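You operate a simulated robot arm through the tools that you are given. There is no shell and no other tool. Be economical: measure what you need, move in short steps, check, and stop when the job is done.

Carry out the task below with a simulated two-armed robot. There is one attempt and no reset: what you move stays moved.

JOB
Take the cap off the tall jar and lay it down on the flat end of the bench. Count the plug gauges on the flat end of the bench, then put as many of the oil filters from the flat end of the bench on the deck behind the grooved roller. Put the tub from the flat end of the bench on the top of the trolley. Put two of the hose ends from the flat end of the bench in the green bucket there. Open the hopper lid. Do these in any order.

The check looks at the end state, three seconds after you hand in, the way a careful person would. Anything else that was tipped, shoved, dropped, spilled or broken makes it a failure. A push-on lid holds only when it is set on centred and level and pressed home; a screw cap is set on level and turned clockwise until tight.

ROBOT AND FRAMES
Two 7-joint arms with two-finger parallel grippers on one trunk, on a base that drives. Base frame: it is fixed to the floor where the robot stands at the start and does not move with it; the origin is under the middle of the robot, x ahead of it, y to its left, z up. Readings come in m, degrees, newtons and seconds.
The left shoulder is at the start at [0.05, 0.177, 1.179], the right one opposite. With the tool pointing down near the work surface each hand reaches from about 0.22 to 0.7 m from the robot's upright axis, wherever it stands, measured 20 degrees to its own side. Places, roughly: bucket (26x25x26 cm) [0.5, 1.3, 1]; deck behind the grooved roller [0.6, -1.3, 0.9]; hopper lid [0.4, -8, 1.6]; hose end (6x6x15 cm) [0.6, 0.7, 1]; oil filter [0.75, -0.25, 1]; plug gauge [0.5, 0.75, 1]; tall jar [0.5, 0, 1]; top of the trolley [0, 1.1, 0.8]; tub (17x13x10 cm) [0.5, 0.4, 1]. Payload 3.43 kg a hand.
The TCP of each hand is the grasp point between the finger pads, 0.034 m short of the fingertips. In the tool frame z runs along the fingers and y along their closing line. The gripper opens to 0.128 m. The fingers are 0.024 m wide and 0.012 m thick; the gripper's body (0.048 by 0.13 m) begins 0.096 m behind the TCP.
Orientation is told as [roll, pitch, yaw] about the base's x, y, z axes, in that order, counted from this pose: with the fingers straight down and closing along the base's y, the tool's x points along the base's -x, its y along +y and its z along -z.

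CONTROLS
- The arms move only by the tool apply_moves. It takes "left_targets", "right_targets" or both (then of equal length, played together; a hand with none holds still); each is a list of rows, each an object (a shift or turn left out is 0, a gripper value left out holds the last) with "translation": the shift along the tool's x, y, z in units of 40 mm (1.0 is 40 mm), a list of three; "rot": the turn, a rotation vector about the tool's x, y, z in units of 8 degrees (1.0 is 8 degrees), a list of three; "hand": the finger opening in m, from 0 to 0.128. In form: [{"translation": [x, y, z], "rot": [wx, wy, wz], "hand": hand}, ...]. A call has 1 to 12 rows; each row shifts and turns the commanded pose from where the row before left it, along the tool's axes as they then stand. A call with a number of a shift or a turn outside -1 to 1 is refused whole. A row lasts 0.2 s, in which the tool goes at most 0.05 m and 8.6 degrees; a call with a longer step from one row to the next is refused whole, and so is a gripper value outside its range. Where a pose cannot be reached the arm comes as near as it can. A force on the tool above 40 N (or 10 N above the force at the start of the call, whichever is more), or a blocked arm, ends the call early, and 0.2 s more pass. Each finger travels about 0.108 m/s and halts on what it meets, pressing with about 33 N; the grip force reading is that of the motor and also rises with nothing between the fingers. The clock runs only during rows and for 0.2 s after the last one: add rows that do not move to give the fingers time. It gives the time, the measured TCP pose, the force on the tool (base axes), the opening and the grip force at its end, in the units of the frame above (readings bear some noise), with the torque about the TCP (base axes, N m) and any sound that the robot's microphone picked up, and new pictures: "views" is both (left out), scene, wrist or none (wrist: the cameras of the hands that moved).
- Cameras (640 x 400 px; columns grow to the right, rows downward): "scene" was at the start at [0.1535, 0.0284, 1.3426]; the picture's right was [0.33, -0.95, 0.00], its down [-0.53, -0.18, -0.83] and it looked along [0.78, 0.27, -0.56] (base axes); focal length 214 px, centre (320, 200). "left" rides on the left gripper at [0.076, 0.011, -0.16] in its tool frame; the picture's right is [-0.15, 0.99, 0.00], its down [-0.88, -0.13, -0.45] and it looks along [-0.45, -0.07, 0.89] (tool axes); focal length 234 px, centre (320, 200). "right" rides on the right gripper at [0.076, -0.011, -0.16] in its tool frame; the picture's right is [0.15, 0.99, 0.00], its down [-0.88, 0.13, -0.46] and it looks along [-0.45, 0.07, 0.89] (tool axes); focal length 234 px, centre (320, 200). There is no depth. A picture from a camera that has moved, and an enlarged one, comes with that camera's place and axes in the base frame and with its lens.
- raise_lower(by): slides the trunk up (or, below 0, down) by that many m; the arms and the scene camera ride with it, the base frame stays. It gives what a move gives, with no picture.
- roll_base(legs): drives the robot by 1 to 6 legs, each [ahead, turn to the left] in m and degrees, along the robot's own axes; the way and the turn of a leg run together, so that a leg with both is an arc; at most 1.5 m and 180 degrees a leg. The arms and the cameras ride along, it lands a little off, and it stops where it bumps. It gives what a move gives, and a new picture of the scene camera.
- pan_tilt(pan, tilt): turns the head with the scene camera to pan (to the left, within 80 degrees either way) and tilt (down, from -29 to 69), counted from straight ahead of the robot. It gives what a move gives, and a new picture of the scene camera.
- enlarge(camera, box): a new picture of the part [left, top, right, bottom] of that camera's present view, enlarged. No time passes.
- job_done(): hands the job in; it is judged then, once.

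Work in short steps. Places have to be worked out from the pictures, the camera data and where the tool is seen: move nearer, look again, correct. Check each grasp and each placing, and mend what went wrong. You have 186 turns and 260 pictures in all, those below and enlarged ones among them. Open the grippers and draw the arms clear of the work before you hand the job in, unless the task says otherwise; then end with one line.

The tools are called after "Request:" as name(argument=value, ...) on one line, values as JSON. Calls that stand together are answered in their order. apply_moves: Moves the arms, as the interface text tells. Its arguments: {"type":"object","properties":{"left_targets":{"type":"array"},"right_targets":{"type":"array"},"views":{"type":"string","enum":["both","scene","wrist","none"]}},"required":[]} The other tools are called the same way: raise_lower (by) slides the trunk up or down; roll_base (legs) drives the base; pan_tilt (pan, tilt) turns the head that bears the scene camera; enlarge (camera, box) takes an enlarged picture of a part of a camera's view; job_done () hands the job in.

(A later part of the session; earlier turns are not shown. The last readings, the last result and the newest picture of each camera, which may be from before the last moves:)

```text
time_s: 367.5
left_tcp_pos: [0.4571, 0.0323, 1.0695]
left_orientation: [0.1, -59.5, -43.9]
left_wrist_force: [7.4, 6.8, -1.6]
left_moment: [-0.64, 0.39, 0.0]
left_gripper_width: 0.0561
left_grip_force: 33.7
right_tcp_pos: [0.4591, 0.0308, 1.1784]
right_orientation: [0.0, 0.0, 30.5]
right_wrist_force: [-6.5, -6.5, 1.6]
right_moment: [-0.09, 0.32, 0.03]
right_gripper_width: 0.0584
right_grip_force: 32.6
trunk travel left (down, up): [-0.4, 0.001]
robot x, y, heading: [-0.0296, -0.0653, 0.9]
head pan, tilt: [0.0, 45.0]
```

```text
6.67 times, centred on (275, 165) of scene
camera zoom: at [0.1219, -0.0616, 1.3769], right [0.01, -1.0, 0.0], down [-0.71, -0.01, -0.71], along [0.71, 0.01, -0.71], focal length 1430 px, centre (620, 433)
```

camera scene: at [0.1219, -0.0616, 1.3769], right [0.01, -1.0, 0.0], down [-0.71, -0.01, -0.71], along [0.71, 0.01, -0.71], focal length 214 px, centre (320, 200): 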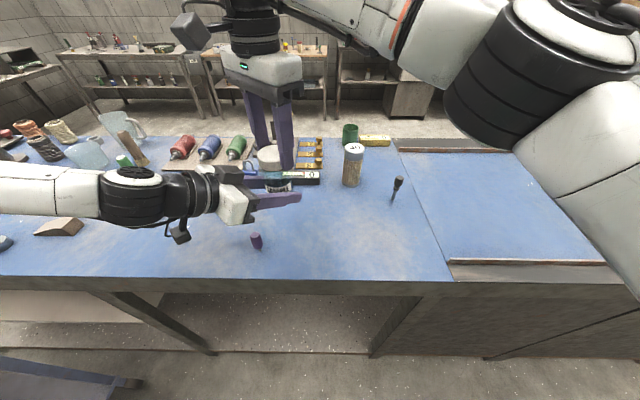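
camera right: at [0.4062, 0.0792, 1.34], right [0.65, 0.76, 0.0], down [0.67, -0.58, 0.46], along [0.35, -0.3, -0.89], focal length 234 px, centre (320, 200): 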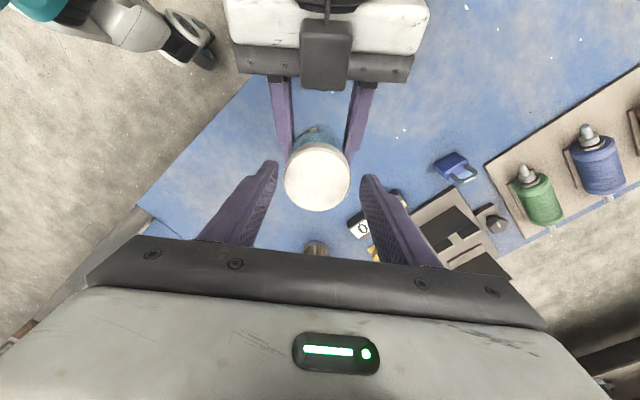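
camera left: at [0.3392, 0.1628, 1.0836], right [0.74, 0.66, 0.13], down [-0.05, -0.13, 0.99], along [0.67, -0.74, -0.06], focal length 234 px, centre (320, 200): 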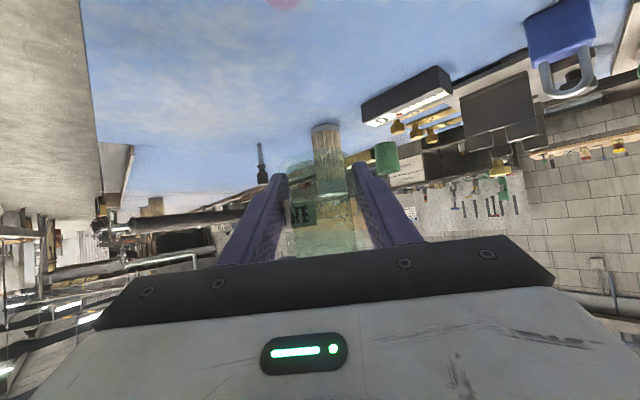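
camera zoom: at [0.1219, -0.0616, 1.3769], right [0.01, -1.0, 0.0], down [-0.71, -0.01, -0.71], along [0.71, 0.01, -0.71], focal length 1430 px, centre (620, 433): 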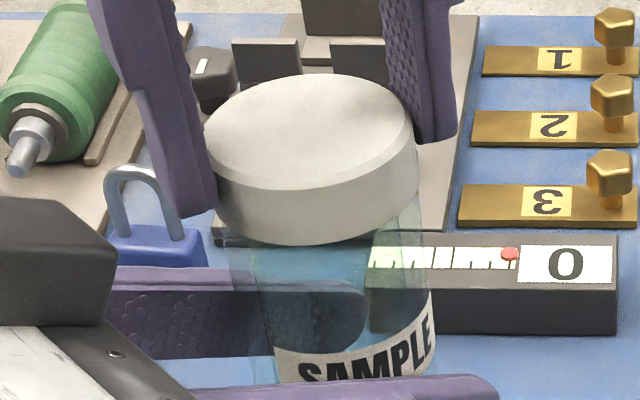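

The torque is now nearly zero. Try lifting.

Request:
apply_moves(right_targets=[{"translation": [0, 0, -0.1]}, {"translation": [0, 0, -0.1]}, {}], views="none")

Request:
enlarge(camera="scene", box=[240, 135, 310, 195])

```text
time_s: 368.3
left_tcp_pos: [0.4593, 0.0309, 1.0729]
left_orientation: [0.4, -59.9, -44.4]
left_wrist_force: [6.5, 2.8, 27.4]
left_moment: [-0.36, 0.46, 0.1]
left_gripper_width: 0.0561
left_grip_force: 32.6
right_tcp_pos: [0.4614, 0.0287, 1.1839]
right_orientation: [0.0, 0.2, 30.4]
right_wrist_force: [-7.2, -1.9, -27.7]
right_moment: [0.05, 0.21, -0.02]
right_gripper_width: 0.0582
right_grip_force: 32.7
trunk travel left (down, up): [-0.4, 0.001]
robot x, y, heading: [-0.0268, -0.0654, 0.7]
head pan, tilt: [0.0, 45.0]
```

```text
6.67 times, centred on (275, 165) of scene
camera zoom: at [0.122, -0.0616, 1.3769], right [0.01, -1.0, 0.0], down [-0.71, -0.01, -0.71], along [0.71, 0.01, -0.71], focal length 1430 px, centre (620, 433)
```

zoom: 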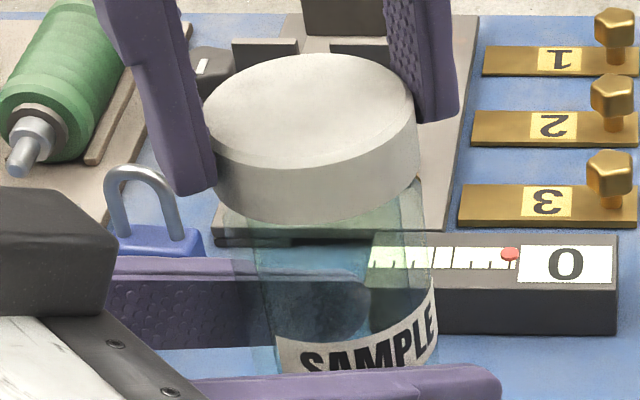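

The cap moved ~5 mm relative to the jar under the pull — it is sliding off. Keep pulling gently.

Request:
apply_moves(right_targets=[{"translation": [0, 0, -0.08]}, {"translation": [0, 0, -0.08]}, {}], views="none")

Request:
enlarge(camera="scene", box=[240, 135, 310, 195])

```text
time_s: 369.1
left_tcp_pos: [0.4549, 0.0313, 1.0637]
left_orientation: [-0.8, -58.8, -43.5]
left_wrist_force: [0.5, -0.6, -0.9]
left_moment: [0.01, -0.01, -0.01]
left_gripper_width: 0.0559
left_grip_force: 33.0
right_tcp_pos: [0.4642, 0.0309, 1.1961]
right_orientation: [0.1, -0.5, 30.1]
right_wrist_force: [-0.1, 0.7, -0.1]
right_moment: [-0.03, 0.03, 0.04]
right_gripper_width: 0.0586
right_grip_force: 33.0
trunk travel left (down, up): [-0.4, 0.001]
robot x, y, heading: [-0.0265, -0.0629, 0.9]
head pan, tilt: [0.0, 45.0]
```

```text
6.67 times, centred on (275, 165) of scene
camera zoom: at [0.1219, -0.0616, 1.3769], right [0.01, -1.0, 0.0], down [-0.71, -0.01, -0.71], along [0.71, 0.01, -0.71], focal length 1430 px, centre (620, 433)
```

zoom: 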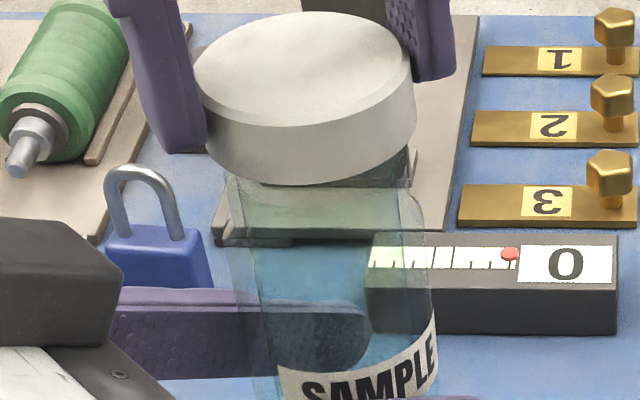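

The cap popped off. Lift it clear and carry it to the right side over a free bench spot (0.45,−0.15).

Request:
apply_moves(right_targets=[{"translation": [0, 0, -0.7]}, {"translation": [0, 0, -0.7]}, {"translation": [0.513, -0.748, 0]}, {"translation": [0.513, -0.748, 0]}, {"translation": [0.513, -0.748, 0]}, {"translation": [0.513, -0.748, 0]}, {"translation": [0.513, -0.748, 0]}, {"rot": [0, 0, 0.95]}, {"rot": [0, 0, 0.95]}, {"rot": [0, 0, 0.95]}, {"rot": [0, 0, 0.95]}, {}], views="both")

```text
time_s: 371.7
left_tcp_pos: [0.4586, 0.032, 1.0688]
left_orientation: [-0.1, -59.5, -43.8]
left_wrist_force: [-0.8, -0.4, -1.1]
left_moment: [-0.01, -0.01, -0.02]
left_gripper_width: 0.0558
left_grip_force: 32.9
right_tcp_pos: [0.4492, -0.1504, 1.2477]
right_orientation: [-0.1, 0.0, -0.4]
right_wrist_force: [-0.3, -0.2, 0.0]
right_moment: [-0.02, 0.02, 0.0]
right_gripper_width: 0.0589
right_grip_force: 32.6
trunk travel left (down, up): [-0.4, 0.001]
robot x, y, heading: [-0.0294, -0.0619, 0.8]
head pan, tilt: [0.0, 45.0]
camera scene: at [0.122, -0.0616, 1.3769], right [0.01, -1.0, 0.0], down [-0.71, -0.01, -0.71], along [0.71, 0.01, -0.71], focal length 214 px, centre (320, 200)
camera right: at [0.3731, -0.1613, 1.4074], right [-0.14, 0.99, 0.0], down [0.88, 0.13, 0.46], along [0.45, 0.06, -0.89], focal length 234 px, centre (320, 200)
```

scene: 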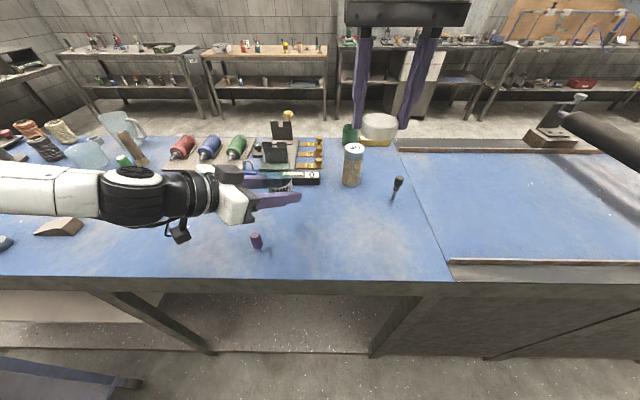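
right: 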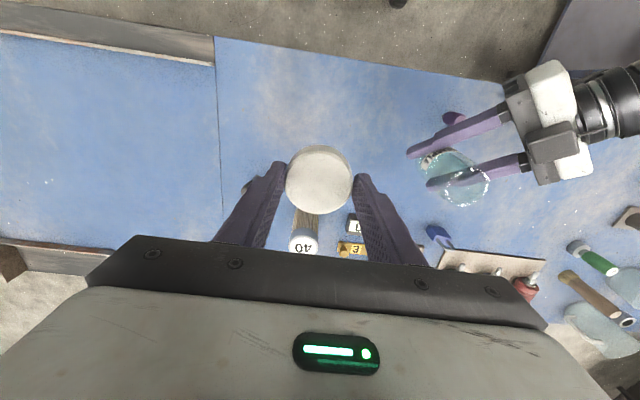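

Lower the cap to the bench at (0.45,−0.15).

Request:
apply_moves(right_targets=[{"translation": [0, 0, 0.95]}, {"translation": [0, 0, 0.95]}, {"translation": [0, 0, 0.95]}, {"translation": [0, 0, 0.95]}, {"translation": [0, 0, 0.95]}, {"translation": [0, 0, 0.95]}, {"translation": [0, 0, 0.85]}, {}], views="wrist")

Request:
apply_moves(right_targets=[{"translation": [0, 0, 0.12]}, {"translation": [0, 0, 0.12]}, {}], views="scene")

```text
time_s: 373.5
left_tcp_pos: [0.457, 0.032, 1.0697]
left_orientation: [-0.1, -59.5, -43.9]
left_wrist_force: [-0.3, -0.7, -1.1]
left_moment: [-0.01, -0.02, 0.01]
left_gripper_width: 0.0557
left_grip_force: 33.4
right_tcp_pos: [0.4499, -0.1512, 0.9848]
right_orientation: [0.1, -0.1, -0.3]
right_wrist_force: [0.3, -0.5, -1.0]
right_moment: [0.02, 0.01, 0.03]
right_gripper_width: 0.0588
right_grip_force: 32.7
trunk travel left (down, up): [-0.4, 0.001]
robot x, y, heading: [-0.0271, -0.0654, 0.7]
head pan, tilt: [0.0, 45.0]
camera right: at [0.3746, -0.1616, 1.1442], right [-0.14, 0.99, 0.0], down [0.88, 0.13, 0.46], along [0.45, 0.07, -0.89], focal length 234 px, centre (320, 200)
```

right: 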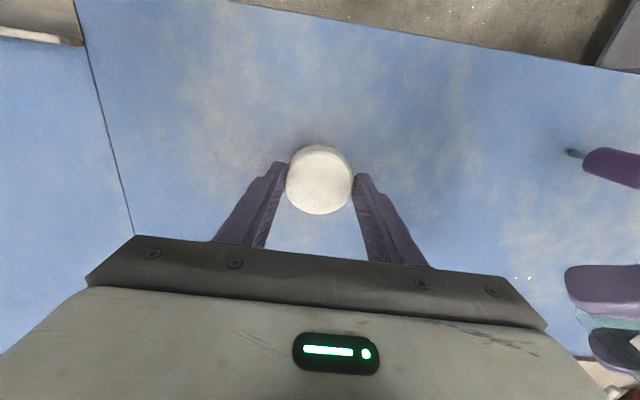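

```text
time_s: 374.3
left_tcp_pos: [0.4587, 0.0318, 1.0688]
left_orientation: [0.0, -59.5, -43.8]
left_wrist_force: [-0.1, 0.9, -0.6]
left_moment: [0.03, 0.01, 0.0]
left_gripper_width: 0.0557
left_grip_force: 33.4
right_tcp_pos: [0.4508, -0.1513, 0.9772]
right_orientation: [-0.1, 0.0, -0.2]
right_wrist_force: [0.5, 0.3, 0.4]
right_moment: [0.0, -0.01, -0.01]
right_gripper_width: 0.0592
right_grip_force: 33.3
trunk travel left (down, up): [-0.4, 0.001]
robot x, y, heading: [-0.0297, -0.0656, 0.8]
head pan, tilt: [0.0, 45.0]
camera scene: at [0.1219, -0.0616, 1.3769], right [0.01, -1.0, 0.0], down [-0.71, -0.01, -0.71], along [0.71, 0.01, -0.71], focal length 214 px, centre (320, 200)
```

scene: 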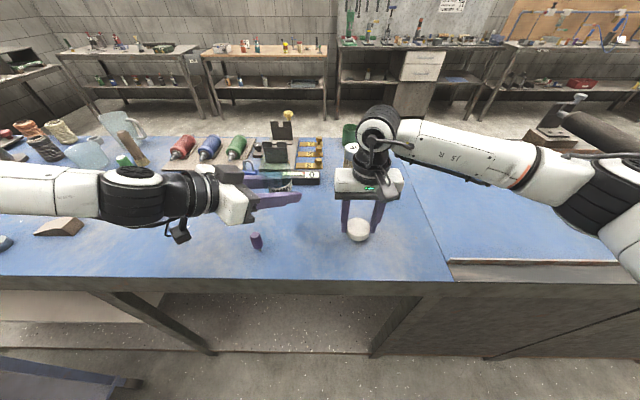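

Request:
apply_moves(right_targets=[{"translation": [0, 0, 0.1]}, {"translation": [0, 0, 0.1]}, {}], views="none")

Request:
apply_moves(right_targets=[{"translation": [0, 0, 0.06]}, {"translation": [0, 0, 0.06]}, {}], views="none")

```text
time_s: 375.1
left_tcp_pos: [0.459, 0.0327, 1.07]
left_orientation: [0.0, -59.4, -43.9]
left_wrist_force: [-1.2, 0.8, -0.6]
left_moment: [-0.04, 0.04, 0.0]
left_gripper_width: 0.0557
left_grip_force: 33.4
right_tcp_pos: [0.4488, -0.1505, 0.9694]
right_orientation: [0.1, -0.1, -0.2]
right_wrist_force: [0.1, -0.2, 0.2]
right_moment: [-0.02, 0.01, 0.0]
right_gripper_width: 0.0587
right_grip_force: 32.9
trunk travel left (down, up): [-0.4, 0.001]
robot x, y, heading: [-0.0248, -0.0611, 0.8]
head pan, tilt: [0.0, 45.0]
```

```text
time_s: 375.9
left_tcp_pos: [0.4581, 0.0328, 1.0691]
left_orientation: [-0.1, -59.5, -43.9]
left_wrist_force: [-0.4, -0.1, 0.1]
left_moment: [0.0, -0.01, -0.02]
left_gripper_width: 0.0558
left_grip_force: 32.9
right_tcp_pos: [0.4488, -0.1516, 0.9641]
right_orientation: [0.0, 0.0, -0.2]
right_wrist_force: [0.3, 0.6, 0.6]
right_moment: [-0.01, 0.0, -0.05]
right_gripper_width: 0.0588
right_grip_force: 32.9
trunk travel left (down, up): [-0.4, 0.001]
robot x, y, heading: [-0.0317, -0.0654, 0.9]
head pan, tilt: [0.0, 45.0]
```

Request:
apply_moves(right_targets=[{"translation": [0, 0, 0.06]}, {"translation": [0, 0, 0.06]}, {}], views="none")

Request:
apply_moves(right_targets=[{"translation": [0, 0, 0.05]}, {"translation": [0, 0, 0.05]}, {}], views="wrist")

```text
time_s: 376.7
left_tcp_pos: [0.4566, 0.0321, 1.07]
left_orientation: [0.1, -59.6, -44.0]
left_wrist_force: [0.2, -0.2, -1.0]
left_moment: [0.03, -0.03, 0.02]
left_gripper_width: 0.0557
left_grip_force: 33.2
right_tcp_pos: [0.4502, -0.1507, 0.9617]
right_orientation: [0.0, -0.3, -0.3]
right_wrist_force: [-1.7, -2.0, 18.2]
right_moment: [-0.04, -0.45, -0.05]
right_gripper_width: 0.059
right_grip_force: 33.0
trunk travel left (down, up): [-0.4, 0.001]
robot x, y, heading: [-0.0305, -0.0636, 0.6]
head pan, tilt: [0.0, 45.0]
```

```text
time_s: 377.5
left_tcp_pos: [0.4559, 0.0338, 1.0695]
left_orientation: [0.2, -59.6, -44.2]
left_wrist_force: [-0.2, 0.4, -1.4]
left_moment: [-0.01, -0.01, 0.04]
left_gripper_width: 0.0558
left_grip_force: 32.2
right_tcp_pos: [0.4502, -0.1504, 0.9577]
right_orientation: [0.1, -0.5, -0.2]
right_wrist_force: [-2.2, -4.8, 33.6]
right_moment: [-0.16, -0.04, 0.05]
right_gripper_width: 0.0589
right_grip_force: 32.9
trunk travel left (down, up): [-0.4, 0.001]
robot x, y, heading: [-0.029, -0.0644, 0.8]
head pan, tilt: [0.0, 45.0]
camera right: at [0.3727, -0.1621, 1.1179], right [-0.14, 0.99, 0.0], down [0.88, 0.13, 0.46], along [0.46, 0.07, -0.89], focal length 234 px, centre (320, 200)
```

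right: 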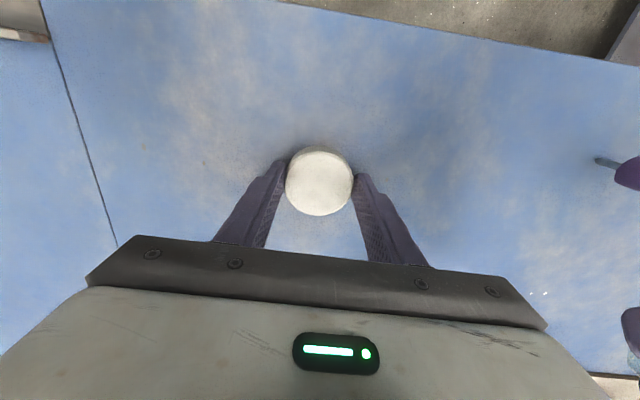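

The cap rests on the bench. Ease, release, rise.

Request:
apply_moves(right_targets=[{"translation": [0, 0, -0.12]}, {"hand": 0.09}, {}, {"translation": [0, 0, -0.8]}, {"translation": [0, 0, -0.9]}, {"translation": [0, 0, -0.9]}, {"translation": [0, 0, -0.9]}, {"translation": [0, 0, -0.9]}, {"translation": [0, 0, -0.9]}, {}], views="both")

```text
time_s: 379.7
left_tcp_pos: [0.4579, 0.0329, 1.0682]
left_orientation: [-0.1, -59.3, -43.9]
left_wrist_force: [0.2, -0.3, -0.3]
left_moment: [0.0, 0.01, -0.01]
left_gripper_width: 0.0556
left_grip_force: 32.8
right_tcp_pos: [0.4503, -0.1506, 1.1728]
right_orientation: [0.0, 0.0, 0.0]
right_wrist_force: [-0.1, -1.0, -0.1]
right_moment: [0.03, 0.02, -0.01]
right_gripper_width: 0.0899
right_grip_force: 0.0
trunk travel left (down, up): [-0.4, 0.001]
robot x, y, heading: [-0.0312, -0.0648, 0.6]
head pan, tilt: [0.0, 45.0]
camera scene: at [0.1222, -0.0618, 1.3768], right [0.01, -1.0, 0.0], down [-0.71, -0.01, -0.71], along [0.71, 0.01, -0.71], focal length 214 px, centre (320, 200)
camera right: at [0.3739, -0.1619, 1.332], right [-0.14, 0.99, 0.0], down [0.88, 0.13, 0.46], along [0.45, 0.06, -0.89], focal length 234 px, centre (320, 200)
```

scene: 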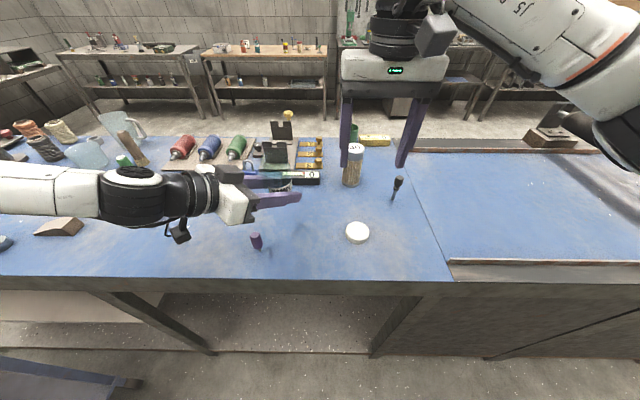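
right: 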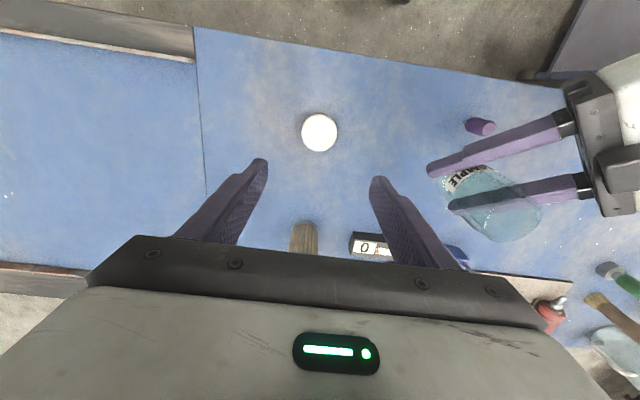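

The cap lies flat on the bench. Now the right hand takes the jar from the left from above (yaw −44°) so it can be set down properly.

Request:
apply_moves(right_targets=[{"translation": [0, 0, -0.95]}, {"translation": [0, 0, -0.95]}, {"rot": [0, 0, 0.917]}, {"rot": [0, 0, 0.917]}, {"rot": [0, 0, 0.917]}, {"rot": [0, 0, 0.917]}, {"rot": [0, 0, 0.917]}, {"rot": [0, 0, 0.917]}, {"translation": [0.717, 0.872, 0]}, {"translation": [0.717, 0.872, 0]}, {"translation": [0.717, 0.872, 0]}, {"translation": [0.717, 0.872, 0]}], views="wrist")

```text
time_s: 382.5
left_tcp_pos: [0.4577, 0.0308, 1.0696]
left_orientation: [0.0, -59.4, -43.8]
left_wrist_force: [0.0, -0.5, -0.1]
left_moment: [0.0, -0.01, 0.01]
left_gripper_width: 0.0557
left_grip_force: 33.2
right_tcp_pos: [0.4776, 0.006, 1.2498]
right_orientation: [0.7, 1.5, -47.4]
right_wrist_force: [-0.4, 0.7, -0.3]
right_moment: [0.0, 0.03, -0.01]
right_gripper_width: 0.0899
right_grip_force: 0.1
trunk travel left (down, up): [-0.4, 0.001]
robot x, y, heading: [-0.0312, -0.0629, 0.7]
head pan, tilt: [0.0, 45.0]
stopped in row 12 (right hand): the arm was blocked; the commanded pose is now the measured one
camera right: at [0.419, 0.0498, 1.4113], right [0.63, 0.78, 0.02], down [0.7, -0.57, 0.44], along [0.35, -0.26, -0.9], focal length 234 px, centre (320, 200)
```

right: 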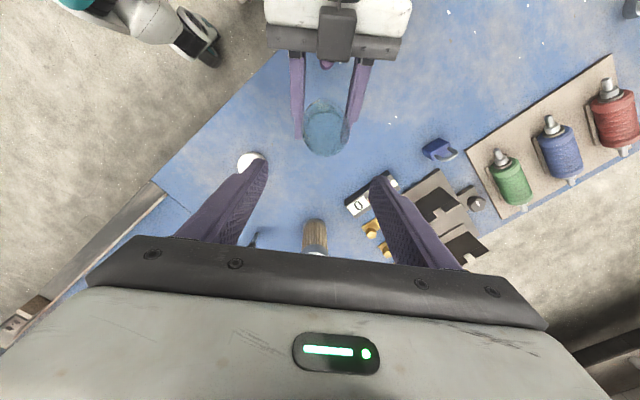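

The arm was blocked at that height; go a little lower and correct the small tilt while centring over the jar (0.458,0.031).

Request:
apply_moves(right_targets=[{"translation": [0, 0, 0.6], "rot": [-0.08, -0.19, 0]}, {"translation": [0.4, 0.03, 0.6]}, {"translation": [0.4, 0.03, 0]}, {}], views="wrist")

```text
time_s: 383.5
left_tcp_pos: [0.4581, 0.0335, 1.0685]
left_orientation: [-0.1, -59.4, -43.8]
left_wrist_force: [-0.2, 0.3, -1.4]
left_moment: [-0.03, 0.05, 0.0]
left_gripper_width: 0.0558
left_grip_force: 32.6
right_tcp_pos: [0.4538, 0.0362, 1.2023]
right_orientation: [1.3, -0.2, -46.9]
right_wrist_force: [-0.2, -0.5, -0.1]
right_moment: [0.01, 0.04, -0.03]
right_gripper_width: 0.0901
right_grip_force: 0.1
trunk travel left (down, up): [-0.4, 0.001]
robot x, y, heading: [-0.0342, -0.0651, 0.8]
head pan, tilt: [0.0, 45.0]
camera right: at [0.391, 0.082, 1.3609], right [0.62, 0.78, 0.02], down [0.69, -0.56, 0.46], along [0.37, -0.27, -0.89], focal length 234 px, centre (320, 200)
```

right: 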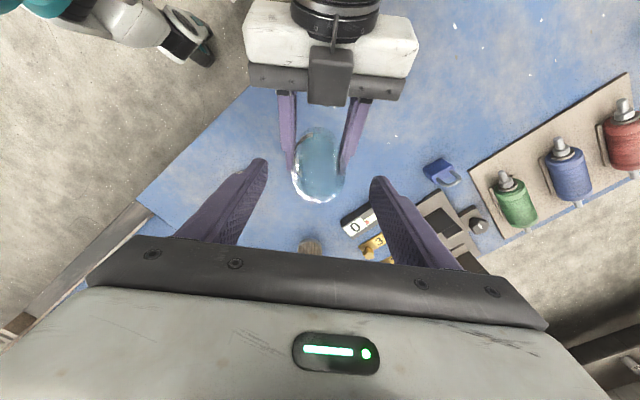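

Request:
apply_moves(right_targets=[{"translation": [-0.19, 0.03, 0], "rot": [0.11, -0.12, 0]}, {"translation": [0, 0, 0.65]}, {"translation": [0, 0, 0.65]}, {"translation": [0, 0, 0.55]}, {}], views="both")

```text
time_s: 384.7
left_tcp_pos: [0.4587, 0.0319, 1.0691]
left_orientation: [-0.2, -59.5, -43.9]
left_wrist_force: [0.3, -0.7, -1.0]
left_moment: [0.03, -0.02, -0.02]
left_gripper_width: 0.0557
left_grip_force: 32.9
right_tcp_pos: [0.4647, 0.0297, 1.1276]
right_orientation: [0.4, -1.2, -47.1]
right_wrist_force: [-0.6, -0.3, -0.8]
right_moment: [0.01, 0.0, 0.0]
right_gripper_width: 0.09
right_grip_force: 0.0
trunk travel left (down, up): [-0.4, 0.001]
robot x, y, heading: [-0.0238, -0.0658, 1.0]
head pan, tilt: [0.0, 45.0]
camera scene: at [0.1217, -0.0615, 1.3769], right [0.01, -1.0, 0.0], down [-0.71, -0.01, -0.71], along [0.71, 0.01, -0.71], focal length 214 px, centre (320, 200)
camera right: at [0.4018, 0.079, 1.2852], right [0.62, 0.78, 0.0], down [0.69, -0.55, 0.48], along [0.37, -0.3, -0.88], focal length 234 px, centre (320, 200)
```

scene: 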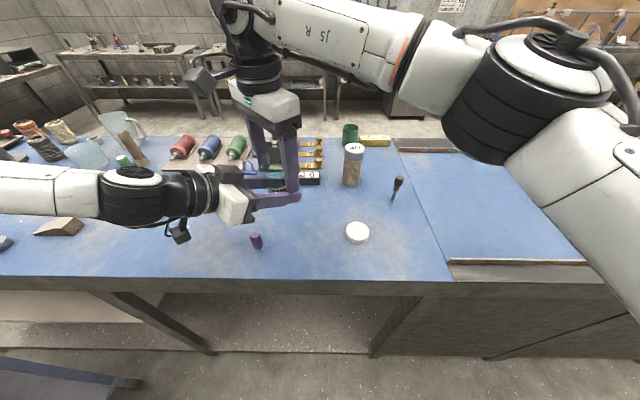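
right: 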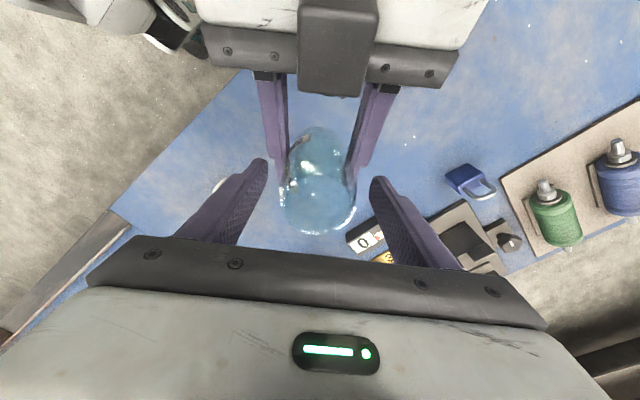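

Centred. Close the right hand on the jar, then open the left.

Request:
apply_moves(right_targets=[{"hand": 0.04}, {}, {}, {}, {}], views="wrist")

```text
time_s: 385.9
left_tcp_pos: [0.4597, 0.0337, 1.0693]
left_orientation: [0.1, -59.5, -43.8]
left_wrist_force: [7.3, 9.7, 1.2]
left_moment: [0.04, -0.24, -0.09]
left_gripper_width: 0.0556
left_grip_force: 33.0
right_tcp_pos: [0.4638, 0.0286, 1.1286]
right_orientation: [0.3, -1.3, -47.0]
right_wrist_force: [-6.7, -10.0, -0.9]
right_moment: [-0.58, 0.68, 0.19]
right_gripper_width: 0.0561
right_grip_force: 32.7
trunk travel left (down, up): [-0.4, 0.001]
robot x, y, heading: [-0.03, -0.0618, 0.9]
head pan, tilt: [0.0, 45.0]
camera right: at [0.4018, 0.0787, 1.2854], right [0.62, 0.78, 0.0], down [0.69, -0.55, 0.48], along [0.37, -0.3, -0.88], focal length 234 px, centre (320, 200)
```

right: 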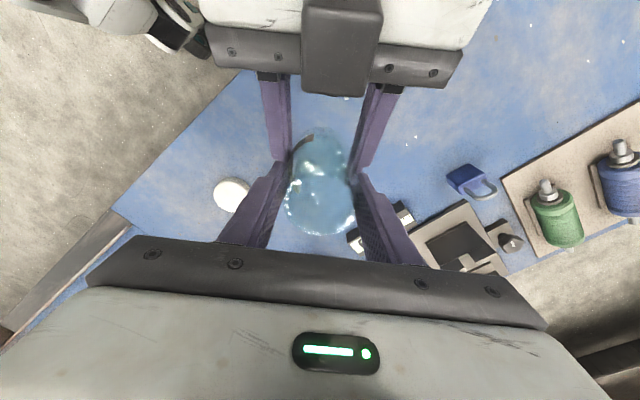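

Request:
apply_moves(left_targets=[{"hand": 0.085}, {}, {}, {"translation": [0, 0, -0.8]}, {"translation": [0, 0, -0.9]}, {"translation": [0, 0, -0.9]}, {}], views="scene")

Request:
enlarge(camera="scene", box=[230, 110, 330, 210])

```text
time_s: 387.5
left_tcp_pos: [0.3919, 0.0959, 1.1193]
left_orientation: [-0.2, -59.4, -43.8]
left_wrist_force: [1.3, -0.4, 0.1]
left_moment: [0.0, 0.0, -0.02]
left_gripper_width: 0.0849
left_grip_force: 0.1
right_tcp_pos: [0.4653, 0.0298, 1.127]
right_orientation: [0.5, -1.4, -47.1]
right_wrist_force: [-0.2, 0.0, 0.0]
right_moment: [0.02, -0.03, -0.02]
right_gripper_width: 0.0557
right_grip_force: 32.5
trunk travel left (down, up): [-0.4, 0.001]
robot x, y, heading: [-0.0294, -0.0629, 0.7]
head pan, tilt: [0.0, 45.0]
camera scene: at [0.1226, -0.0616, 1.3767], right [0.01, -1.0, 0.0], down [-0.71, -0.01, -0.71], along [0.71, 0.01, -0.71], focal length 214 px, centre (320, 200)
```

scene: 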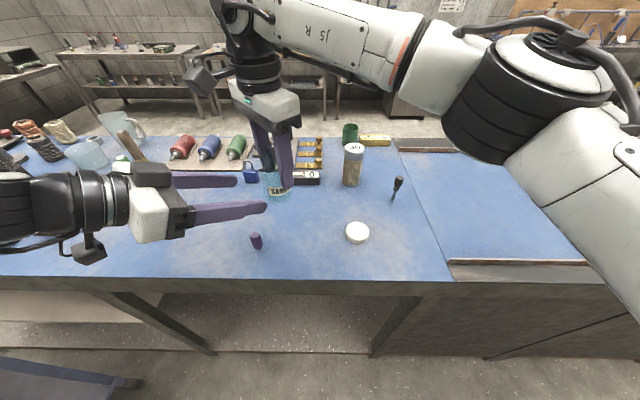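

```text
4.00 times, centred on (280, 160) of scene
camera zoom: at [0.1226, -0.0616, 1.3767], right [0.01, -1.0, 0.0], down [-0.71, -0.01, -0.71], along [0.71, 0.01, -0.71], focal length 858 px, centre (480, 360)
```

zoom: 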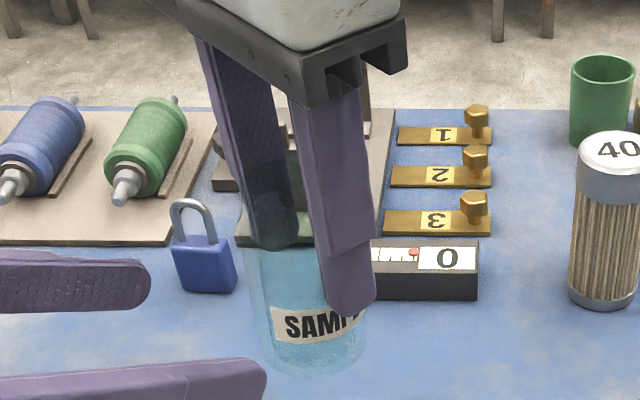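

Right holds the jar. Level it, retract the left, and carry the jar back to its original spot.

Request:
apply_moves(left_targets=[{"translation": [0, 0, -0.9]}, {"translation": [0, 0, -0.9]}, {}, {}, {}, {}, {}, {}], right_targets=[{"rot": [0.17, 0.07, 0]}, {"translation": [-0.95, 0.01, 0]}, {"translation": [-0.95, 0.01, 0]}, {"translation": [-0.95, 0.01, 0]}, {"translation": [0, 0, 0.9]}, {"translation": [0, 0, 0.9]}, {"translation": [0, 0, 0.9]}, {}], views="scene")

```text
time_s: 389.3
left_tcp_pos: [0.3582, 0.1434, 1.1593]
left_orientation: [-0.3, -59.4, -43.9]
left_wrist_force: [1.1, 0.5, -0.6]
left_moment: [0.02, -0.01, 0.03]
left_gripper_width: 0.085
left_grip_force: 0.1
left hand out of reach, approached as far as the arm can: row 1, 2
right_tcp_pos: [0.5435, -0.0543, 1.02]
right_orientation: [-0.9, -0.9, -47.0]
right_wrist_force: [0.6, 0.0, 0.1]
right_moment: [-0.02, -0.02, -0.02]
right_gripper_width: 0.0558
right_grip_force: 32.9
trunk travel left (down, up): [-0.4, 0.001]
robot x, y, heading: [-0.0293, -0.0648, 0.8]
head pan, tilt: [0.0, 45.0]
camera scene: at [0.1216, -0.0616, 1.3769], right [0.01, -1.0, 0.0], down [-0.71, -0.01, -0.71], along [0.71, 0.01, -0.71], focal length 214 px, centre (320, 200)
```

scene: 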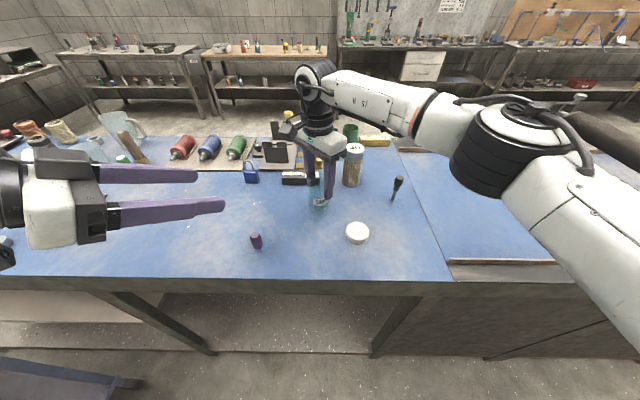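

Request:
apply_moves(right_targets=[{"rot": [-0.11, 0.11, 0]}, {"translation": [0, 0, 0.25]}, {"translation": [0, 0, 0.15]}, {}], views="none")

Request:
apply_moves(right_targets=[{"translation": [0, 0, 0.1]}, {"translation": [0, 0, 0.1]}, {}], views="wrist")

```text
time_s: 390.3
left_tcp_pos: [0.3574, 0.1434, 1.1596]
left_orientation: [-0.2, -59.4, -43.7]
left_wrist_force: [0.0, -0.1, 0.3]
left_moment: [-0.03, 0.03, 0.02]
left_gripper_width: 0.0852
left_grip_force: 0.1
right_tcp_pos: [0.5427, -0.0544, 1.0046]
right_orientation: [-0.1, 0.1, -47.0]
right_wrist_force: [0.5, -0.6, -0.3]
right_moment: [0.03, -0.02, -0.02]
right_gripper_width: 0.0558
right_grip_force: 32.9
trunk travel left (down, up): [-0.4, 0.001]
robot x, y, heading: [-0.0284, -0.0642, 0.8]
head pan, tilt: [0.0, 45.0]
```

```text
time_s: 391.1
left_tcp_pos: [0.3574, 0.1438, 1.1603]
left_orientation: [-0.2, -59.5, -43.9]
left_wrist_force: [-0.1, 0.2, 0.8]
left_moment: [0.02, 0.0, 0.0]
left_gripper_width: 0.085
left_grip_force: 0.0
right_tcp_pos: [0.5407, -0.0524, 0.9998]
right_orientation: [0.2, 0.0, -47.0]
right_wrist_force: [2.8, 5.5, 23.6]
right_moment: [0.07, -0.48, 0.13]
right_gripper_width: 0.0559
right_grip_force: 33.1
trunk travel left (down, up): [-0.4, 0.001]
robot x, y, heading: [-0.0283, -0.0613, 0.8]
head pan, tilt: [0.0, 45.0]
camera right: at [0.4802, -0.0062, 1.159], right [0.62, 0.78, 0.01], down [0.69, -0.56, 0.46], along [0.36, -0.28, -0.89], focal length 234 px, centre (320, 200)
```

right: 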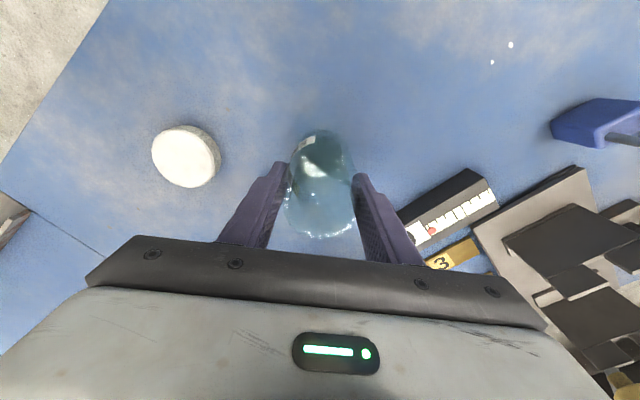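

The jar is on the bench. Ease, release and rise.

Request:
apply_moves(right_targets=[{"translation": [0, 0, -0.07]}, {"hand": 0.085}, {}, {"translation": [0, 0, -0.6]}, {"translation": [0, 0, -0.9]}, {"translation": [0, 0, -0.9]}, {"translation": [0, 0, -0.9]}, {"translation": [0, 0, -0.9]}, {}], views="both")

```text
time_s: 393.1
left_tcp_pos: [0.3578, 0.1425, 1.1596]
left_orientation: [-0.2, -59.3, -43.8]
left_wrist_force: [-0.4, 0.4, 0.1]
left_moment: [0.06, 0.02, 0.01]
left_gripper_width: 0.0851
left_grip_force: 0.1
right_tcp_pos: [0.5397, -0.0522, 1.1702]
right_orientation: [-0.1, 0.2, -46.9]
right_wrist_force: [0.4, -0.2, 0.0]
right_moment: [-0.02, 0.01, -0.02]
right_gripper_width: 0.085
right_grip_force: 0.1
trunk travel left (down, up): [-0.4, 0.001]
robot x, y, heading: [-0.0318, -0.0609, 0.8]
head pan, tilt: [0.0, 45.0]
camera scene: at [0.1222, -0.0617, 1.3768], right [0.01, -1.0, 0.0], down [-0.71, -0.01, -0.71], along [0.71, 0.01, -0.71], focal length 214 px, centre (320, 200)
camera right: at [0.4812, -0.0045, 1.3294], right [0.62, 0.78, 0.0], down [0.7, -0.56, 0.45], along [0.35, -0.28, -0.89], focal length 234 px, centre (320, 200)
```

scene: 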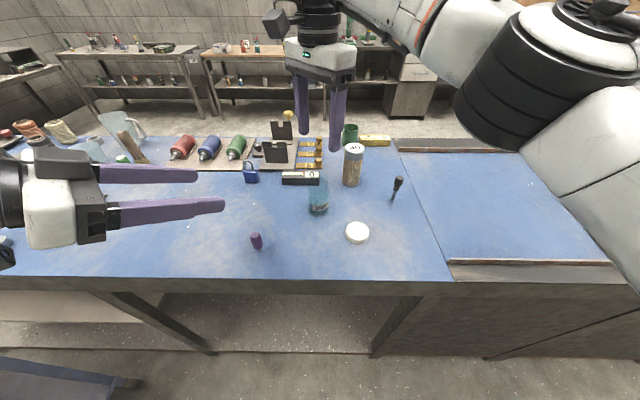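
right: 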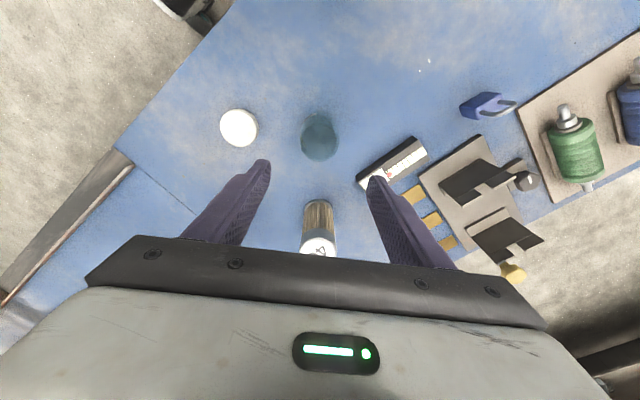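

Jar upright, cap beside it. Now fold both arms back for the long drive to the hopper.

Request:
apply_moves(left_targets=[{"rot": [0, 0.93, 0]}, {"rot": [0, 0.93, 0]}, {"rot": [0, 0.93, 0]}, {"rot": [0, 0.93, 0]}, {"rot": [0, 0.93, 0]}, {"rot": [0, 0.93, 0]}, {"rot": [0, 0.93, 0]}, {"rot": [0, 0.93, 0]}, {"rot": [0, 0, -0.95]}, {"rot": [0, 0, -0.95]}, {"rot": [0, 0, -0.95]}, {"rot": [0, 0, -0.95]}], right_targets=[{"translation": [0, 0, -0.9]}, {"translation": [0, 0, -0.9]}, {"translation": [0.09, -0.885, 0]}, {"translation": [0.09, -0.885, 0]}, {"translation": [0.09, -0.885, 0]}, {"translation": [0.09, -0.885, 0]}, {"translation": [0.09, -0.885, 0]}, {"translation": [0.09, -0.885, 0]}, {"rot": [0, 0, -0.95]}, {"rot": [0, 0, -0.95]}, {"rot": [0, 0, -0.95]}, {"rot": [0, 0, -0.95]}], views="none")

Request:
roll_base(legs=[[-0.5, 0], [0, -90.8], [1.5, 0], [1.5, 0]])

```text
time_s: 395.7
left_tcp_pos: [0.3618, 0.1468, 1.1465]
left_orientation: [-27.4, -37.6, -4.0]
left_wrist_force: [0.4, 0.4, 0.3]
left_moment: [-0.03, 0.0, -0.01]
left_gripper_width: 0.085
left_grip_force: 0.0
left hand out of reach, approached as far as the arm can: row 2, 3, 4, 5, 6, 7, 8
right_tcp_pos: [0.3587, -0.1915, 1.2323]
right_orientation: [0.1, 0.1, -16.5]
right_wrist_force: [0.1, -0.1, 1.3]
right_moment: [0.02, -0.05, 0.01]
right_gripper_width: 0.085
right_grip_force: 0.0
right hand out of reach, approached as far as the arm can: row 2
trunk travel left (down, up): [-0.4, 0.001]
robot x, y, heading: [-0.0306, -0.0663, 0.8]
head pan, tilt: [0.0, 45.0]
```

```text
time_s: 416.2
left_tcp_pos: [-0.3687, -3.4127, 1.1456]
left_orientation: [-27.4, -37.7, -95.3]
left_wrist_force: [-0.3, 0.4, 0.0]
left_moment: [0.01, 0.01, 0.0]
left_gripper_width: 0.0852
left_grip_force: 0.1
right_tcp_pos: [-0.7057, -3.4032, 1.2336]
right_orientation: [0.0, 0.2, -107.9]
right_wrist_force: [0.2, -0.9, 0.1]
right_moment: [0.04, -0.03, 0.0]
right_gripper_width: 0.0849
right_grip_force: 0.2
trunk travel left (down, up): [-0.4, 0.001]
robot x, y, heading: [-0.5711, -3.0155, -90.4]
head pan, tilt: [0.0, 45.0]
camera scene: at [-0.5721, -3.1696, 1.3769], right [-1.0, 0.01, 0.0], down [0.0, 0.71, -0.71], along [0.0, -0.71, -0.71], focal length 214 px, centre (320, 200)
```

scene: 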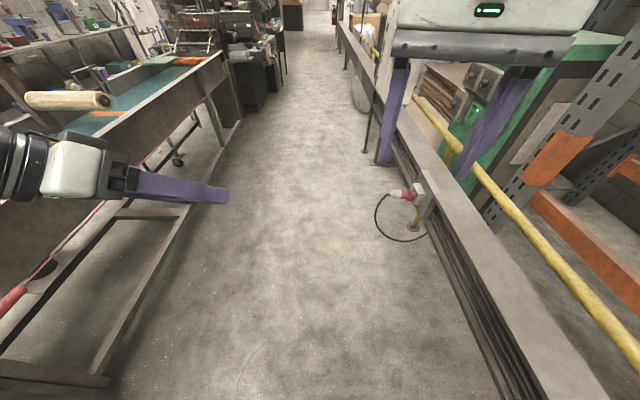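

The aisle is clear ahead; look further along before driving on.

Request:
pan_tilt(pan=15, tilt=5)

```text
time_s: 417.3
left_tcp_pos: [-0.3693, -3.4126, 1.1453]
left_orientation: [-27.4, -37.7, -95.3]
left_wrist_force: [-0.4, -0.2, -0.1]
left_moment: [0.01, -0.01, 0.02]
left_gripper_width: 0.0852
left_grip_force: 0.1
right_tcp_pos: [-0.706, -3.4027, 1.2346]
right_orientation: [0.0, 0.1, -108.0]
right_wrist_force: [-0.1, -0.1, -0.6]
right_moment: [-0.01, -0.03, 0.01]
right_gripper_width: 0.0848
right_grip_force: 0.0
trunk travel left (down, up): [-0.4, 0.001]
robot x, y, heading: [-0.5688, -3.0174, -90.4]
head pan, tilt: [15.0, 5.0]
camera scene: at [-0.5483, -3.177, 1.4398], right [-0.97, -0.25, 0.0], down [-0.02, 0.09, -1.0], along [0.25, -0.96, -0.09], focal length 214 px, centre (320, 200)
```

scene: 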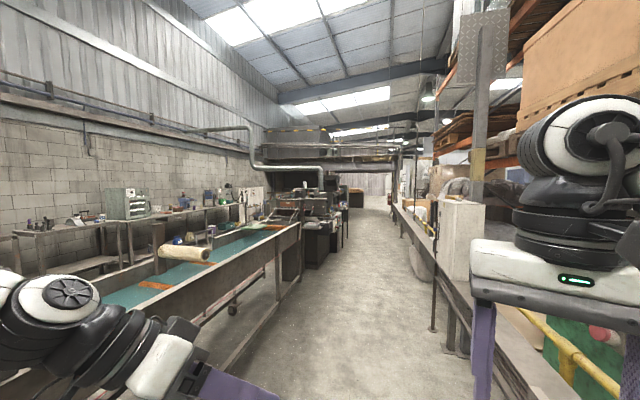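

Request:
roll_base(legs=[[1.5, 0], [1.5, 0], [0.7, 0]])

Request:
pan_tilt(pan=40, tilt=0)

```text
time_s: 435.1
left_tcp_pos: [-0.2686, -7.0713, 1.1461]
left_orientation: [-27.4, -37.7, -93.7]
left_wrist_force: [0.6, 0.9, -0.4]
left_moment: [0.01, -0.01, 0.01]
left_gripper_width: 0.085
left_grip_force: 0.0
right_tcp_pos: [-0.604, -7.0703, 1.2325]
right_orientation: [-0.1, 0.2, -106.3]
right_wrist_force: [0.0, 0.2, 0.7]
right_moment: [0.01, -0.04, 0.0]
right_gripper_width: 0.0851
right_grip_force: 0.0
trunk travel left (down, up): [-0.4, 0.001]
robot x, y, heading: [-0.4825, -6.6807, -88.8]
head pan, tilt: [15.0, 5.0]
camera scene: at [-0.4536, -6.8404, 1.4399], right [-0.96, -0.28, 0.0], down [-0.02, 0.08, -1.0], along [0.28, -0.96, -0.09], focal length 214 px, centre (320, 200)
```

scene: 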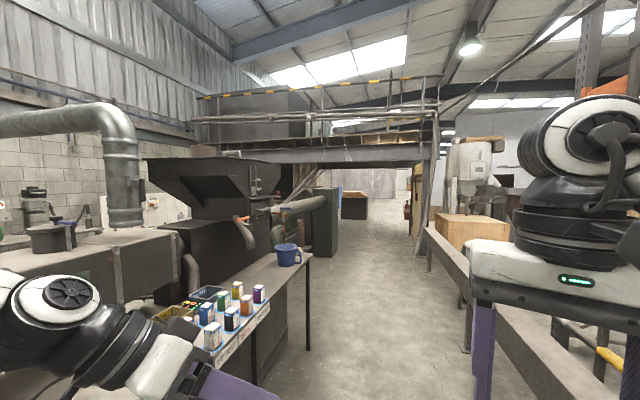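

```text
time_s: 435.9
left_tcp_pos: [-0.2679, -7.07, 1.1468]
left_orientation: [-27.4, -37.7, -93.7]
left_wrist_force: [-0.5, 0.1, -0.4]
left_moment: [0.03, -0.02, -0.01]
left_gripper_width: 0.0851
left_grip_force: 0.0
right_tcp_pos: [-0.6047, -7.0694, 1.2337]
right_orientation: [0.0, 0.1, -106.3]
right_wrist_force: [-0.7, 1.1, -0.9]
right_moment: [-0.02, -0.03, 0.0]
right_gripper_width: 0.0853
right_grip_force: 0.0
trunk travel left (down, up): [-0.4, 0.001]
robot x, y, heading: [-0.4816, -6.6817, -88.8]
head pan, tilt: [40.0, 0.0]
camera scene: at [-0.42, -6.8197, 1.4478], right [-0.75, -0.66, 0.0], down [0.0, 0.0, -1.0], along [0.66, -0.75, 0.0], focal length 214 px, centre (320, 200)
```

scene: 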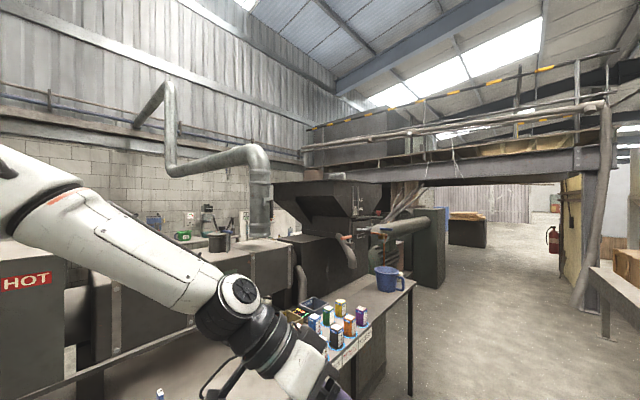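

Request:
enlarge(camera="scene", box=[260, 150, 420, 280])

```text
3.08 times, centred on (340, 215) of scene
camera zoom: at [-0.42, -6.8197, 1.4478], right [-0.75, -0.66, 0.0], down [0.0, 0.0, -1.0], along [0.66, -0.75, 0.0], focal length 660 px, centre (258, 154)
```

zoom: 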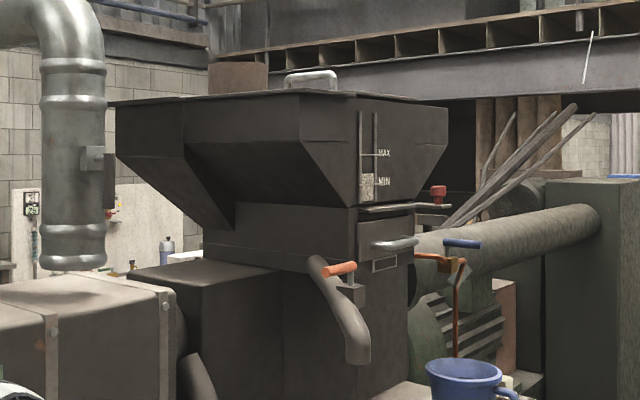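

The hopper has a flat lid with a U-handle near its aisle/front corner, z≈1.57. Drive alongside it and face it.

Request:
roll_base(legs=[[1.25, 0], [0, 89]])

Request:
pan_tilt(pan=0, tilt=-5)

```text
time_s: 446.0
left_tcp_pos: [-0.0584, -7.7077, 1.1461]
left_orientation: [-27.4, -37.7, -4.4]
left_wrist_force: [0.5, -0.2, 0.1]
left_moment: [0.01, 0.01, 0.01]
left_gripper_width: 0.0848
left_grip_force: 0.0
right_tcp_pos: [-0.0618, -8.0452, 1.2347]
right_orientation: [0.0, 0.1, -16.9]
right_wrist_force: [0.1, -0.7, 0.1]
right_moment: [0.0, -0.02, 0.02]
right_gripper_width: 0.0849
right_grip_force: 0.0
trunk travel left (down, up): [-0.4, 0.001]
robot x, y, heading: [-0.4501, -7.9164, 0.7]
head pan, tilt: [40.0, 0.0]
camera scene: at [-0.3114, -7.8573, 1.4478], right [0.65, -0.76, 0.0], down [0.0, 0.0, -1.0], along [0.76, 0.65, 0.0], focal length 214 px, centre (320, 200)
```

scene: 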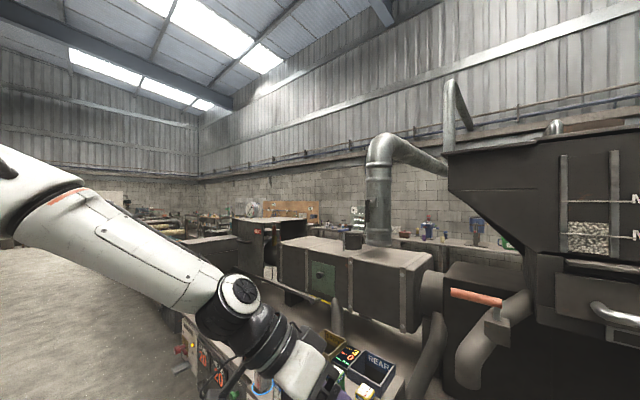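

```text
time_s: 447.0
left_tcp_pos: [-0.057, -7.7071, 1.1454]
left_orientation: [-27.4, -37.7, -4.4]
left_wrist_force: [0.6, 0.0, -0.3]
left_moment: [0.01, -0.01, -0.02]
left_gripper_width: 0.0851
left_grip_force: 0.2
right_tcp_pos: [-0.0624, -8.0453, 1.2338]
right_orientation: [0.0, 0.1, -17.0]
right_wrist_force: [-0.6, 0.3, 1.3]
right_moment: [0.0, 0.01, 0.01]
right_gripper_width: 0.085
right_grip_force: 0.1
trunk travel left (down, up): [-0.4, 0.001]
robot x, y, heading: [-0.4518, -7.9174, 0.5]
head pan, tilt: [0.0, -5.0]
camera scene: at [-0.2923, -7.9151, 1.4556], right [0.01, -1.0, 0.0], down [0.09, 0.0, -1.0], along [1.0, 0.01, 0.09], focal length 214 px, centre (320, 200)
```

scene: 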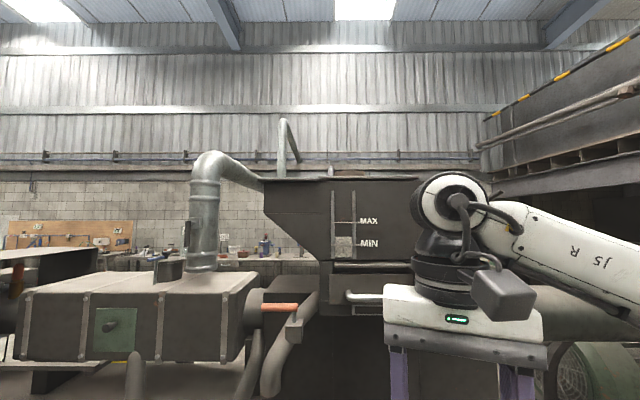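

Triangulated: handle ≈(0.42,−7.95,1.61), lid spans x 0.29–0.87, y −7.75…−8.3, z≈1.56. Zoom to see the handle.

Request:
enlarge(camera="scene", box=[250, 140, 430, 240])

```text
3.56 times, centred on (340, 190) of scene
camera zoom: at [-0.2923, -7.9151, 1.4556], right [0.01, -1.0, 0.0], down [0.09, 0.0, -1.0], along [1.0, 0.01, 0.09], focal length 763 px, centre (249, 236)
```

zoom: 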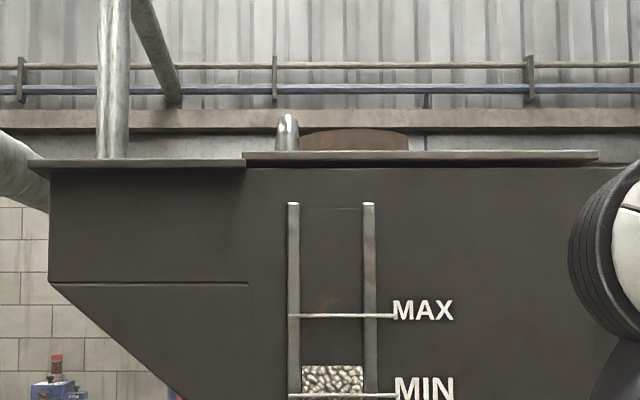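

The lid plate spans y≈−7.91…−8.18 with the handle bar along x at its +y edge, so it hinges on the −y side. I drive 10 cm closer and straighten the right hand's yaw.

Request:
roll_base(legs=[[0.09, 0]])

Request:
apply_moves(right_targets=[{"rot": [0, 0, -0.71], "hand": 0.06}, {"rot": [0, 0, -0.71]}, {"rot": [0, 0, -0.71]}, {}], views="none")

```text
time_s: 448.1
left_tcp_pos: [0.035, -7.7083, 1.1458]
left_orientation: [-27.3, -37.5, -4.5]
left_wrist_force: [0.0, 0.0, -0.4]
left_moment: [-0.04, 0.0, -0.01]
left_gripper_width: 0.0852
left_grip_force: 0.1
right_tcp_pos: [0.0296, -8.0454, 1.2336]
right_orientation: [-0.1, 0.2, -16.9]
right_wrist_force: [1.0, 0.0, -0.3]
right_moment: [0.0, 0.0, 0.02]
right_gripper_width: 0.085
right_grip_force: 0.2
trunk travel left (down, up): [-0.4, 0.001]
robot x, y, heading: [-0.3599, -7.9149, 0.6]
head pan, tilt: [0.0, -5.0]
camera scene: at [-0.2, -7.9145, 1.4555], right [0.01, -1.0, 0.0], down [0.09, 0.0, -1.0], along [1.0, 0.01, 0.09], focal length 214 px, centre (320, 200)
```

scene: 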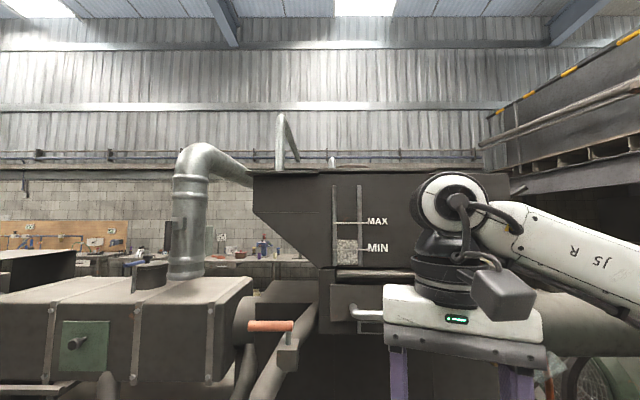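

```text
time_s: 449.1
left_tcp_pos: [0.0339, -7.708, 1.1463]
left_orientation: [-27.4, -37.7, -4.5]
left_wrist_force: [0.8, 0.3, -0.3]
left_moment: [-0.01, -0.04, 0.02]
left_gripper_width: 0.0849
left_grip_force: 0.0
right_tcp_pos: [0.0304, -8.0451, 1.2349]
right_orientation: [0.0, 0.0, 0.1]
right_wrist_force: [-0.2, -0.2, -0.3]
right_moment: [-0.04, 0.02, 0.0]
right_gripper_width: 0.0598
right_grip_force: 0.2
trunk travel left (down, up): [-0.4, 0.001]
robot x, y, heading: [-0.3567, -7.9151, 0.2]
head pan, tilt: [0.0, -5.0]
```

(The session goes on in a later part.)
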